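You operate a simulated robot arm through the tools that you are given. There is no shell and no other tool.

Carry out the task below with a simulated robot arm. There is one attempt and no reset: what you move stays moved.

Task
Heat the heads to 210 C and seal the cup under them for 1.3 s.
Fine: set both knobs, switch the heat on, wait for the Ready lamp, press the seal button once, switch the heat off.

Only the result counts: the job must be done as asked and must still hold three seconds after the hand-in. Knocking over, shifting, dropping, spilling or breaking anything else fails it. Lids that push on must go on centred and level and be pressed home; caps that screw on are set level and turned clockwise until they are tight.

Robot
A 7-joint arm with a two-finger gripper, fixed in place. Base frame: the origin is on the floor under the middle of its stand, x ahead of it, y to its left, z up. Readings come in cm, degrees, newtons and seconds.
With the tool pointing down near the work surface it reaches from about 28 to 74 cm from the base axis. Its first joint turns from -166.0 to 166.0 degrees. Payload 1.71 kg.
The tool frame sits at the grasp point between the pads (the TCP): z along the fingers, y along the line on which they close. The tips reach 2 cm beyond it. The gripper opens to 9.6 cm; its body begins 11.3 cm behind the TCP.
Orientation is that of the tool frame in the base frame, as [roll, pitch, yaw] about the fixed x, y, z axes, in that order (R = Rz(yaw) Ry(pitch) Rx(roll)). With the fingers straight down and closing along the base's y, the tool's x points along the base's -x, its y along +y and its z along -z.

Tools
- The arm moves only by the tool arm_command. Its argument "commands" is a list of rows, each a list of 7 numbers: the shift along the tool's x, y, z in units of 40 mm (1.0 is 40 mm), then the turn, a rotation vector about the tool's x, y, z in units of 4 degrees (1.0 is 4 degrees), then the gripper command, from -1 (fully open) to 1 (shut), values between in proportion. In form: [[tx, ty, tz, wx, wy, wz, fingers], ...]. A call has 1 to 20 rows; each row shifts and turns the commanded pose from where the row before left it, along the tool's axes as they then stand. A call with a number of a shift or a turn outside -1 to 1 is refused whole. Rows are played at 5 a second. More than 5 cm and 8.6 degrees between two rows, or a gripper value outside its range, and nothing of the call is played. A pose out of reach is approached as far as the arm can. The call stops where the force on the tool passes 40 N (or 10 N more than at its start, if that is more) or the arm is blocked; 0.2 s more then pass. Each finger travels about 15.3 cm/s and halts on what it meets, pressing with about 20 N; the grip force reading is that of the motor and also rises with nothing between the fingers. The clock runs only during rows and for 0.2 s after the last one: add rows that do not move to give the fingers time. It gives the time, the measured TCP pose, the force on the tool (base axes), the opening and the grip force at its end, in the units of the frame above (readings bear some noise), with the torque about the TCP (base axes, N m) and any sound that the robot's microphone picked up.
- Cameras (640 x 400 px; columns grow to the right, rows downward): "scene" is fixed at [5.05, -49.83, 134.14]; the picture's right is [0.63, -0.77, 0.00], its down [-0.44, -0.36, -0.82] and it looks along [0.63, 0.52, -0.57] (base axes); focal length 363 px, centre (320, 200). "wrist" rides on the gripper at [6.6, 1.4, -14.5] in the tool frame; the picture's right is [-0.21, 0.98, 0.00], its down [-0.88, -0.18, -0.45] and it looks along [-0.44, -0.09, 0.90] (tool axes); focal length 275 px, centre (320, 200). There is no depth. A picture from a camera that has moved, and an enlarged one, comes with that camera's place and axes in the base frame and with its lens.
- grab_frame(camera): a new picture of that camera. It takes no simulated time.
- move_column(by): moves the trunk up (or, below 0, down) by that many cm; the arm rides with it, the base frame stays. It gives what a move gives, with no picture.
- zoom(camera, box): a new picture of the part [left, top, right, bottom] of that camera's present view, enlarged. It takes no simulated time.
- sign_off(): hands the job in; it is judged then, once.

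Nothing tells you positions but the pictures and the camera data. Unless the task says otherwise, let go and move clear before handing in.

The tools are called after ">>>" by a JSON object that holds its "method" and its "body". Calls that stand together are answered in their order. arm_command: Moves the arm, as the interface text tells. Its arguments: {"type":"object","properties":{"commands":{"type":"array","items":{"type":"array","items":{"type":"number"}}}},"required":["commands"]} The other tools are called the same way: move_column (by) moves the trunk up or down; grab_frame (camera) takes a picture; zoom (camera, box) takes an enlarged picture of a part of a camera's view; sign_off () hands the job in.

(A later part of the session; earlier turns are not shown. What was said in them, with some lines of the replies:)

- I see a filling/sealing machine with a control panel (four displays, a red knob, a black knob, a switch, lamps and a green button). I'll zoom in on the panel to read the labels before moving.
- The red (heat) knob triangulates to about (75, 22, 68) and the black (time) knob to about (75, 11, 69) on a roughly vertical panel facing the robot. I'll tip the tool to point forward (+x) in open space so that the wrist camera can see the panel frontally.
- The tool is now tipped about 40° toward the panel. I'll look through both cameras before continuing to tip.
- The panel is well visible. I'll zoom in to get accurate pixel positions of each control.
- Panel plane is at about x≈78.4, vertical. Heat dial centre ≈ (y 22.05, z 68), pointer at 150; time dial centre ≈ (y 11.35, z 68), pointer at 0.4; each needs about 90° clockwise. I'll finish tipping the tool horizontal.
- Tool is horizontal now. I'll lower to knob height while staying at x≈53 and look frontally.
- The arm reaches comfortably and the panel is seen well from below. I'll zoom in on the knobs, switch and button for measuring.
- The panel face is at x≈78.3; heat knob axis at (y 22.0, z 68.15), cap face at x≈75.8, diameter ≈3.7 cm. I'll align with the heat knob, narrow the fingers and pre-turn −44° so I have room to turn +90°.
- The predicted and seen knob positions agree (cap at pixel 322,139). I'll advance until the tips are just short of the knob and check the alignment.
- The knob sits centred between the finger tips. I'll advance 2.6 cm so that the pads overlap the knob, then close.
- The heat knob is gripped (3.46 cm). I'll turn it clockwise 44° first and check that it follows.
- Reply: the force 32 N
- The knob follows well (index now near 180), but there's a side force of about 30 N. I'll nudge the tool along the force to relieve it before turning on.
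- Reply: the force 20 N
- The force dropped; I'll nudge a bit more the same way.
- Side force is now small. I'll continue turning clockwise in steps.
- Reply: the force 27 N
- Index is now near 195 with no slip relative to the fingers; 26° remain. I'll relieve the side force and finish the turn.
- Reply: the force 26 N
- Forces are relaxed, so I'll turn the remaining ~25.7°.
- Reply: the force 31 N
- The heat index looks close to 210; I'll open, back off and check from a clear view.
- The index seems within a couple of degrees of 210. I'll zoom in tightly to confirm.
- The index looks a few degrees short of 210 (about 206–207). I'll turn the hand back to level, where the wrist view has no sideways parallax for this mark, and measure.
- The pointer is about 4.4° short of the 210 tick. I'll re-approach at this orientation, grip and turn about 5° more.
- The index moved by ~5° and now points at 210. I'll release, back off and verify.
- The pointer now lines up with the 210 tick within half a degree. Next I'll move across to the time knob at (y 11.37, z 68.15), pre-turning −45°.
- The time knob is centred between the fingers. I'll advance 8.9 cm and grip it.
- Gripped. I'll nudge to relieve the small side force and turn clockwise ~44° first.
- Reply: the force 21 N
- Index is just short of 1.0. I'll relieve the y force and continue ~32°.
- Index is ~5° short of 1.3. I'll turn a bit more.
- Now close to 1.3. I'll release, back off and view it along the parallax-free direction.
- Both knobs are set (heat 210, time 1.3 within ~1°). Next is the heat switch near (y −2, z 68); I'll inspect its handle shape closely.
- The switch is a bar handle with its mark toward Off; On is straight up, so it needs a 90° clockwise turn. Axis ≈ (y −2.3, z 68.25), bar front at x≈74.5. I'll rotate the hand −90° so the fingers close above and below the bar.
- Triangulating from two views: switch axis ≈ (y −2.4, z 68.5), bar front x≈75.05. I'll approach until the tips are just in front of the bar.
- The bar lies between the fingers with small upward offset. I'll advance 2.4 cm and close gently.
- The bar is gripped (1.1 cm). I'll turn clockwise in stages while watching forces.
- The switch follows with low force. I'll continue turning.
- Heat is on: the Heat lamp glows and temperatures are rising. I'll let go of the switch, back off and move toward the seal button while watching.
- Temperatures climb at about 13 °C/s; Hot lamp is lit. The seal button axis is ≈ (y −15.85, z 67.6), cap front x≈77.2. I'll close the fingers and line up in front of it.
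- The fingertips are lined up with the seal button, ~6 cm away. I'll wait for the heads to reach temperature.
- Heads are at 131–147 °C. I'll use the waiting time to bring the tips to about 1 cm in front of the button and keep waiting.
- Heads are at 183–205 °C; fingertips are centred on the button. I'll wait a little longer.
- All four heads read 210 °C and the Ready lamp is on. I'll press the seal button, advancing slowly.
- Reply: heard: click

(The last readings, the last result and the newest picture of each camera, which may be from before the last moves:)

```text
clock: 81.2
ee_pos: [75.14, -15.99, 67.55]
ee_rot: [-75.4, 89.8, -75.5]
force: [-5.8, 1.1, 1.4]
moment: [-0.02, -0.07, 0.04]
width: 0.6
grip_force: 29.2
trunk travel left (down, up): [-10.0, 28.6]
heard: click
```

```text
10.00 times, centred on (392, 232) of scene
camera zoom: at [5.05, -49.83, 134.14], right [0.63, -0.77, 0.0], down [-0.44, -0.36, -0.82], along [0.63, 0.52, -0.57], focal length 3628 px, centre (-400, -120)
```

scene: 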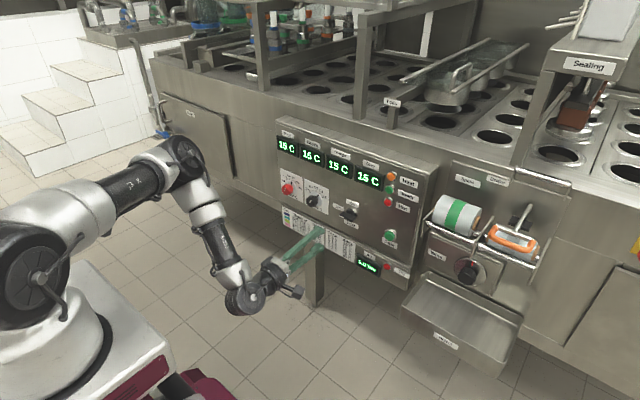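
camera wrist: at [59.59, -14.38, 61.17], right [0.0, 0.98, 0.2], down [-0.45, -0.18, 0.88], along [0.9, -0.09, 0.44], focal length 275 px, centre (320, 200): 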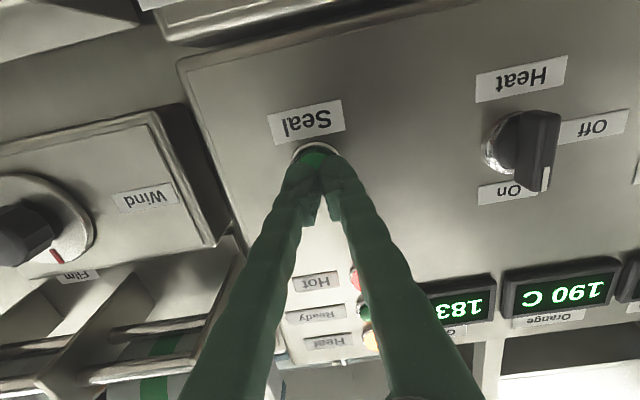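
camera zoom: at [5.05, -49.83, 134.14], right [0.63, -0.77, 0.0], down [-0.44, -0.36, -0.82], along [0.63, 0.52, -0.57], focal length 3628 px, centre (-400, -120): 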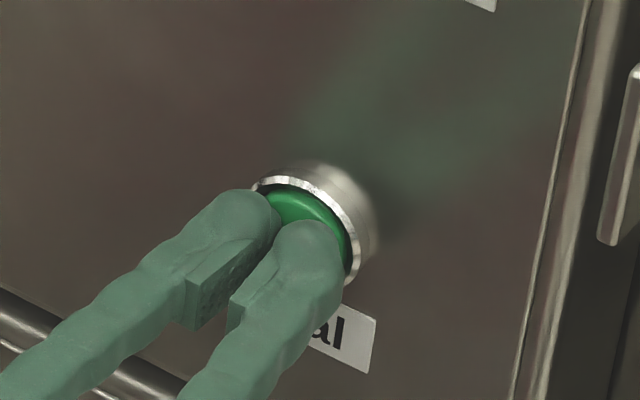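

A click was heard and the button is in. I'll retract straight back and check the sealing station.

>>> {"method": "arm_command", "body": {"commands": [[0, 0, -0.4, 0, 0, 0, 1], [0, 0, -0.6, 0, 0, 0, 1], [0, 0, -0.7, 0, 0, 0, 1], [0, 0, -0.6, 0, 0, 0, 1], [0, 0, 0, 0, 0, 0, 0.5], [0, 0, 0, 0, 0, 0, 0.1]]}}

>>> {"method": "grab_frame", "body": {"camera": "scene"}}

>>> {"method": "zoom", "body": {"camera": "scene", "box": [270, 130, 430, 230]}}

>>> {"method": "zoom", "body": {"camera": "scene", "box": [500, 60, 640, 148]}}

```text
clock: 82.6
ee_pos: [66.29, -15.69, 67.42]
ee_rot: [-85.9, 89.7, -85.9]
force: [-0.2, 0.5, 0.1]
moment: [0.0, -0.03, 0.0]
width: 4.32
grip_force: 0.2
trunk travel left (down, up): [-10.0, 28.6]
```

```text
taken
```

scene: 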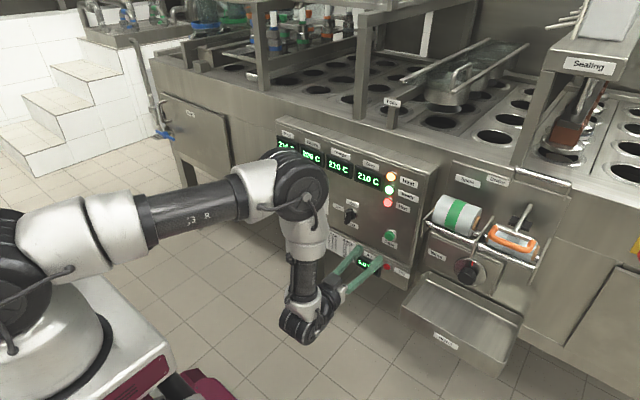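

```text
4.00 times, centred on (350, 180) of scene
camera zoom: at [5.05, -49.83, 134.14], right [0.63, -0.77, 0.0], down [-0.44, -0.36, -0.82], along [0.63, 0.52, -0.57], focal length 1451 px, centre (200, 280)
```

zoom: 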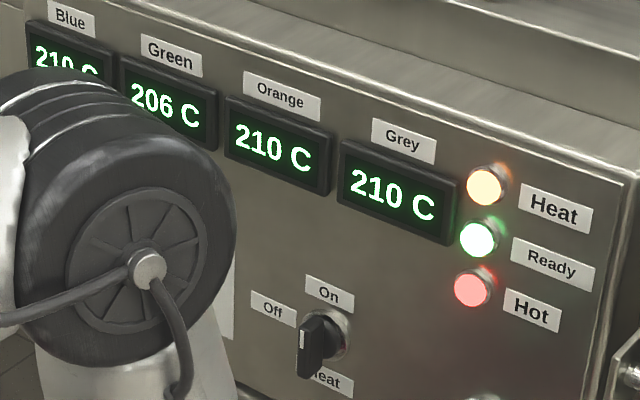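

```text
4.55 times, centred on (570, 104) of scene
camera zoom: at [5.05, -49.83, 134.14], right [0.63, -0.77, 0.0], down [-0.44, -0.36, -0.82], along [0.63, 0.52, -0.57], focal length 1649 px, centre (-816, 636)
```

zoom: 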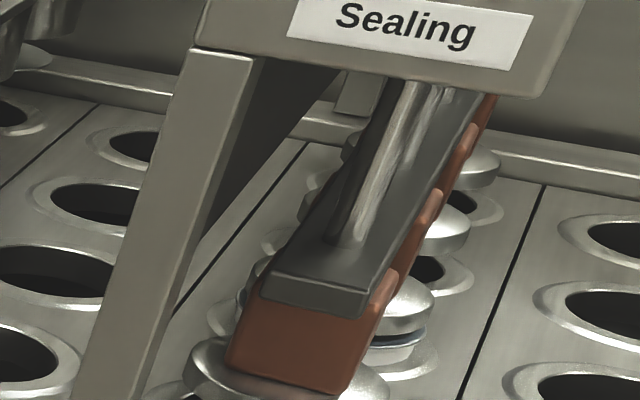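

The sealing head is down on the cups (one head dipped to 206 °C), so the seal cycle is running. I'll move back in front of the heat switch while the cycle finishes.

>>> {"method": "arm_command", "body": {"commands": [[-0.04, 0.48, 0, 0, 0, 0, 0.1], [-0.04, 0.48, 0, 0, 0, 0, 0.1], [-0.04, 0.48, 0, 0, 0, 0, 0.1], [-0.03, 0.48, 0, 0, 0, 0, 0.1], [-0.03, 0.48, 0, 0, 0, 0, 0.1], [-0.03, 0.48, 0, 0, 0, 0, 0.1], [-0.03, 0.49, 0, 0, 0, 0, 0.1], [0, 0, 0, 0, 0, 0, 0.1]]}}

>>> {"method": "grab_frame", "body": {"camera": "wrist"}}

>>> {"method": "zoom", "body": {"camera": "wrist", "box": [260, 100, 380, 175]}}

>>> {"method": "zoom", "body": {"camera": "scene", "box": [500, 60, 640, 148]}}

>>> {"method": "zoom", "body": {"camera": "scene", "box": [270, 130, 430, 230]}}

```text
clock: 84.4
ee_pos: [66.12, -2.49, 68.66]
ee_rot: [-88.2, 89.8, -88.4]
force: [1.3, 0.2, -0.2]
moment: [-0.02, -0.03, -0.02]
width: 4.33
grip_force: 0.0
trunk travel left (down, up): [-10.0, 28.6]
```

```text
taken
camera wrist: at [51.58, -1.03, 62.22], right [0.0, 0.98, 0.2], down [-0.44, -0.18, 0.88], along [0.9, -0.09, 0.44], focal length 275 px, centre (320, 200)
```

wrist: 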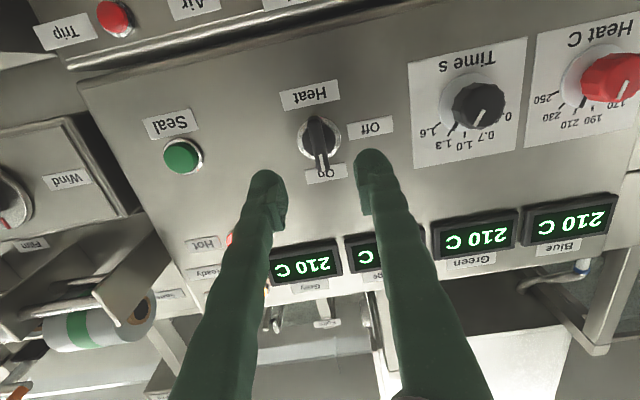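

```text
5.33 times, centred on (320, 138) of wrist
camera zoom: at [51.58, -1.03, 62.22], right [0.0, 0.98, 0.2], down [-0.44, -0.18, 0.88], along [0.9, -0.09, 0.44], focal length 1468 px, centre (320, 533)
```

zoom: 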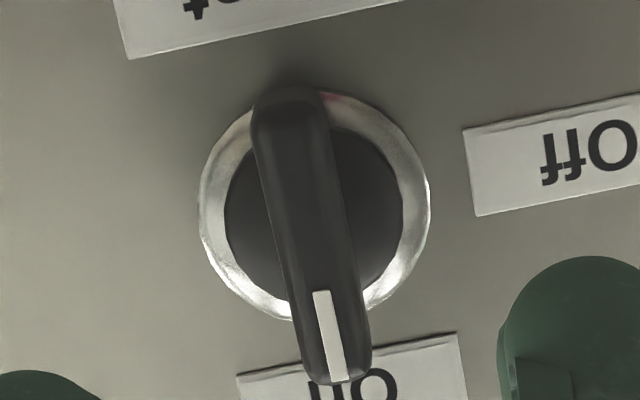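

```text
4.55 times, centred on (570, 104) of scene
camera zoom: at [5.05, -49.83, 134.14], right [0.63, -0.77, 0.0], down [-0.44, -0.36, -0.82], along [0.63, 0.52, -0.57], focal length 1649 px, centre (-816, 636)
```

zoom: 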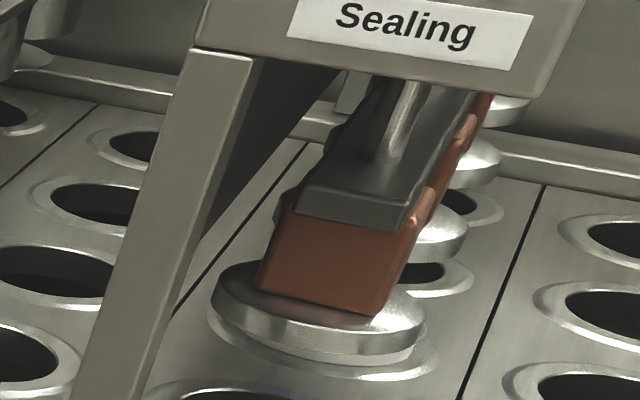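

```text
4.00 times, centred on (350, 180) of scene
camera zoom: at [5.05, -49.83, 134.14], right [0.63, -0.77, 0.0], down [-0.44, -0.36, -0.82], along [0.63, 0.52, -0.57], focal length 1451 px, centre (200, 280)
```

zoom: 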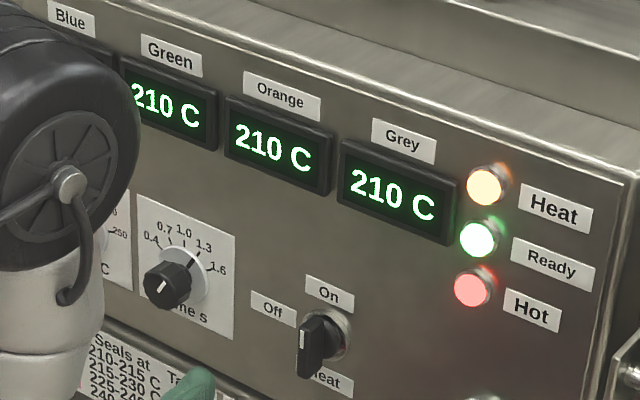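

The head is lifting again—seal finished. Now I'll grip the vertical switch bar to turn the heat off.

>>> {"method": "arm_command", "body": {"commands": [[0, 0, 0.5, 0, 0, 0, 0.1], [0, 0, 0.5, 0, 0, 0, 0.1], [0, 0, 0.5, 0, 0, 0, 0.1], [0, 0, 0.3, 0, 0, 0, 0.1], [0, 0, 0.2, 0, 0, 0, 0.1], [0, 0, 0.08, 0, 0, 0, 0.1], [0, 0, 0, 0, 0, 0, 0.1], [0, 0, 0, 0, 0, 0, 0.3], [0, 0, 0, 0, 0, 0, 0.6], [0, 0, 0, 0, 0, 0, 0.9], [0, 0, 0, 0, 0, 0, 0.9]]}}

>>> {"method": "zoom", "body": {"camera": "scene", "box": [314, 185, 394, 235]}}

```text
clock: 86.8
ee_pos: [74.45, -2.46, 68.44]
ee_rot: [-79.6, 89.9, -79.8]
force: [1.7, -6.6, 0.4]
moment: [-0.01, 0.0, -0.1]
width: 1.11
grip_force: 35.0
trunk travel left (down, up): [-10.0, 28.6]
```

```text
8.00 times, centred on (354, 210) of scene
camera zoom: at [5.05, -49.83, 134.14], right [0.63, -0.77, 0.0], down [-0.44, -0.36, -0.82], along [0.63, 0.52, -0.57], focal length 2902 px, centre (48, 120)
```

zoom: 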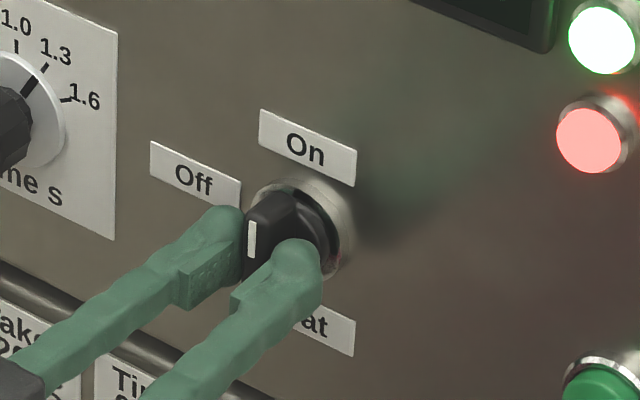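

Gripped. I'll turn the switch counter-clockwise back toward Off.

>>> {"method": "arm_command", "body": {"commands": [[0, -0.02, 0, 0, 0, -1, 0.9], [0, 0, 0, 0, 0, -1, 0.9], [0, 0, 0, 0, 0, -1, 0.9], [0, 0, 0, 0, 0, -1, 0.9], [0, 0, 0, 0, 0, -1, 0.9], [0, 0, 0, 0, 0, -1, 0.9], [0, 0, 0, 0, 0, -1, 0.9], [0, 0, 0, 0, 0, -1, 0.9], [0, 0, 0, 0, 0, -1, 0.9], [0, 0, 0, 0, 0, -1, 0.9], [0, 0, 0, 0, 0, -1, 0.9], [0, 0, 0, 0, 0, 0, 0.9]]}}

```text
clock: 89.4
ee_pos: [74.36, -2.48, 68.44]
ee_rot: [-89.9, 45.7, -89.8]
force: [7.8, -0.6, 1.9]
moment: [0.01, -0.14, 0.09]
width: 1.1
grip_force: 34.6
trunk travel left (down, up): [-10.0, 28.6]
```

>>> {"method": "arm_command", "body": {"commands": [[0, 0, 0, 0, 0, -1, 0.9], [0, 0, 0, 0, 0, -1, 0.9], [0, 0, 0, 0, 0, -1, 0.9], [0, 0, 0, 0, 0, -1, 0.9], [0, 0, 0, 0, 0, -1, 0.9], [0, 0, 0, 0, 0, -1, 0.9], [0, 0, 0, 0, 0, -1, 0.9], [0, 0, 0, 0, 0, -1, 0.9], [0, 0, 0, 0, 0, -1, 0.9], [0, 0, 0, 0, 0, -1, 0.9], [0, 0, 0, 0, 0, -1, 0.9], [0, 0, 0, 0, 0, -0.6, 0.9], [0, 0, 0, 0, 0, 0, 0.9]]}}

>>> {"method": "zoom", "body": {"camera": "scene", "box": [270, 130, 430, 230]}}

>>> {"method": "zoom", "body": {"camera": "scene", "box": [500, 60, 640, 148]}}

```text
clock: 92.2
ee_pos: [74.4, -2.49, 68.6]
ee_rot: [-90.1, -0.6, -90.0]
force: [11.5, -3.9, 4.7]
moment: [0.13, -0.04, -0.08]
width: 1.12
grip_force: 35.0
trunk travel left (down, up): [-10.0, 28.6]
```

```text
4.00 times, centred on (350, 180) of scene
camera zoom: at [5.05, -49.83, 134.14], right [0.63, -0.77, 0.0], down [-0.44, -0.36, -0.82], along [0.63, 0.52, -0.57], focal length 1451 px, centre (200, 280)
```

zoom: 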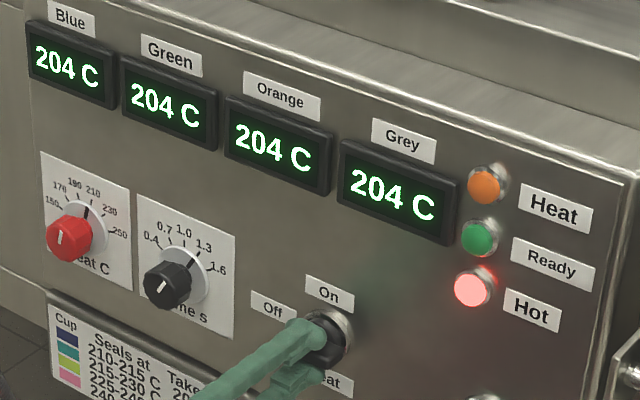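

```text
4.55 times, centred on (570, 104) of scene
camera zoom: at [5.05, -49.83, 134.14], right [0.63, -0.77, 0.0], down [-0.44, -0.36, -0.82], along [0.63, 0.52, -0.57], focal length 1649 px, centre (-816, 636)
```

zoom: 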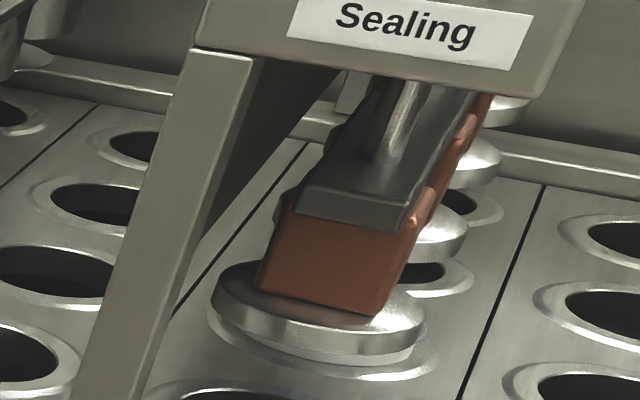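

The Heat and Ready lamps are off and the temperatures are falling; the switch is at Off. I'll let go and back well clear.

>>> {"method": "arm_command", "body": {"commands": [[0, 0, 0, 0, 0, 0, 0.5], [0, 0, 0, 0, 0, 0, 0.1], [0, 0, 0, 0, 0, 0, 0.1], [0, 0, -0.3, 0, 0, 0, 0.1], [0, 0, -0.5, 0, 0, 0, 0.1], [0, 0, -0.7, 0, 0, 0, 0.1], [0, 0, -0.7, 0, 0, 0, 0.1], [0, 0, -0.7, 0, 0, 0, 0.1], [0, 0, -0.7, 0, 0, 0, 0.1], [0, 0, 0, 0, 0, 0, 0.1]]}}

>>> {"method": "grab_frame", "body": {"camera": "scene"}}

>>> {"method": "zoom", "body": {"camera": "scene", "box": [270, 130, 430, 230]}}

>>> {"method": "zoom", "body": {"camera": "wrist", "box": [220, 80, 420, 205]}}

>>> {"method": "zoom", "body": {"camera": "scene", "box": [500, 60, 640, 148]}}

```text
clock: 94.4
ee_pos: [60.11, -2.53, 68.35]
ee_rot: [-90.0, -0.6, -89.9]
force: [0.2, 0.0, 0.4]
moment: [0.01, -0.03, -0.02]
width: 4.31
grip_force: 0.1
trunk travel left (down, up): [-10.0, 28.6]
```

```text
taken
```

scene: 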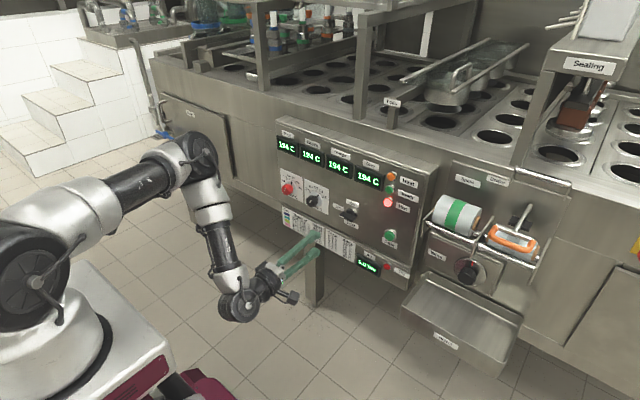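

```text
4.00 times, centred on (350, 180) of scene
camera zoom: at [5.05, -49.83, 134.14], right [0.63, -0.77, 0.0], down [-0.44, -0.36, -0.82], along [0.63, 0.52, -0.57], focal length 1451 px, centre (200, 280)
```

zoom: 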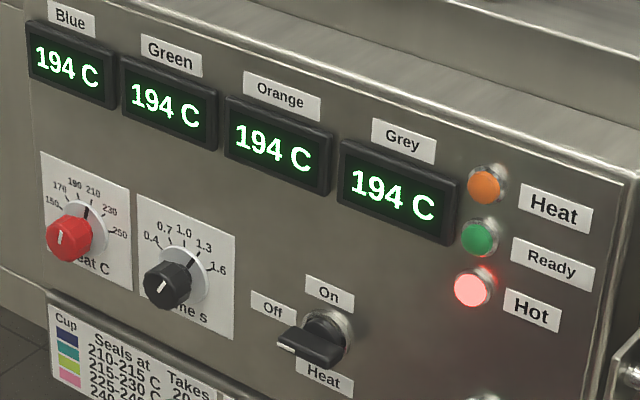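

```text
3.20 times, centred on (320, 142) of wrist
camera zoom: at [45.67, -9.05, 67.19], right [0.0, 0.2, -0.98], down [-0.45, 0.88, 0.17], along [0.9, 0.44, 0.09], focal length 881 px, centre (320, 384)
```

zoom: 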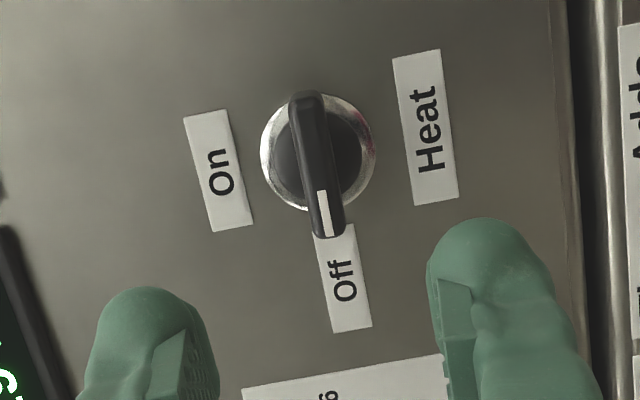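

```text
4.55 times, centred on (570, 104) of scene
camera zoom: at [5.05, -49.83, 134.14], right [0.63, -0.77, 0.0], down [-0.44, -0.36, -0.82], along [0.63, 0.52, -0.57], focal length 1649 px, centre (-816, 636)
```

zoom: 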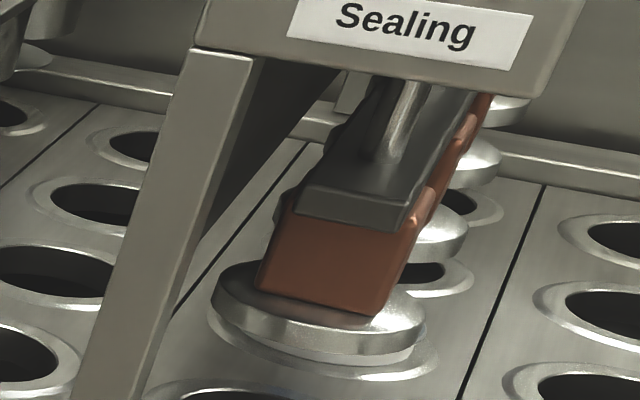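

The knobs sit at 210 and 1.3, the seal cycle has run once and the head is back up. The heat switch is at Off with its lamp out, and the arm is clear. I'm handing the job in.

>>> {"method": "sign_off", "body": {}}

```text
The job is handed in.
```

The cup was sealed once with all four heads at 210 °C and the time knob at 1.3 s. The heat is now off. I've handed the job in and haven't been shown a verdict.

- **Knobs:** the heat knob lined up with its 210 tick to within about half a degree, and the time knob with its 1.3 tick to within about 1°. All four displays settled at 210 °C.
- **Seal:** with the Ready lamp on, I pressed the button once and heard a click. The head came down, the Green display dipped to 206 °C, and the head rose again about 3 s later. I didn't measure the contact time itself, so the 1.3 s rests on the knob setting.
- **Heat off:** the switch points to Off, and the Heat and Ready lamps are out. The heads read 194 °C and were falling. The Hot lamp was still lit.

The arm let go and backed clear, and I saw nothing else moved or knocked.
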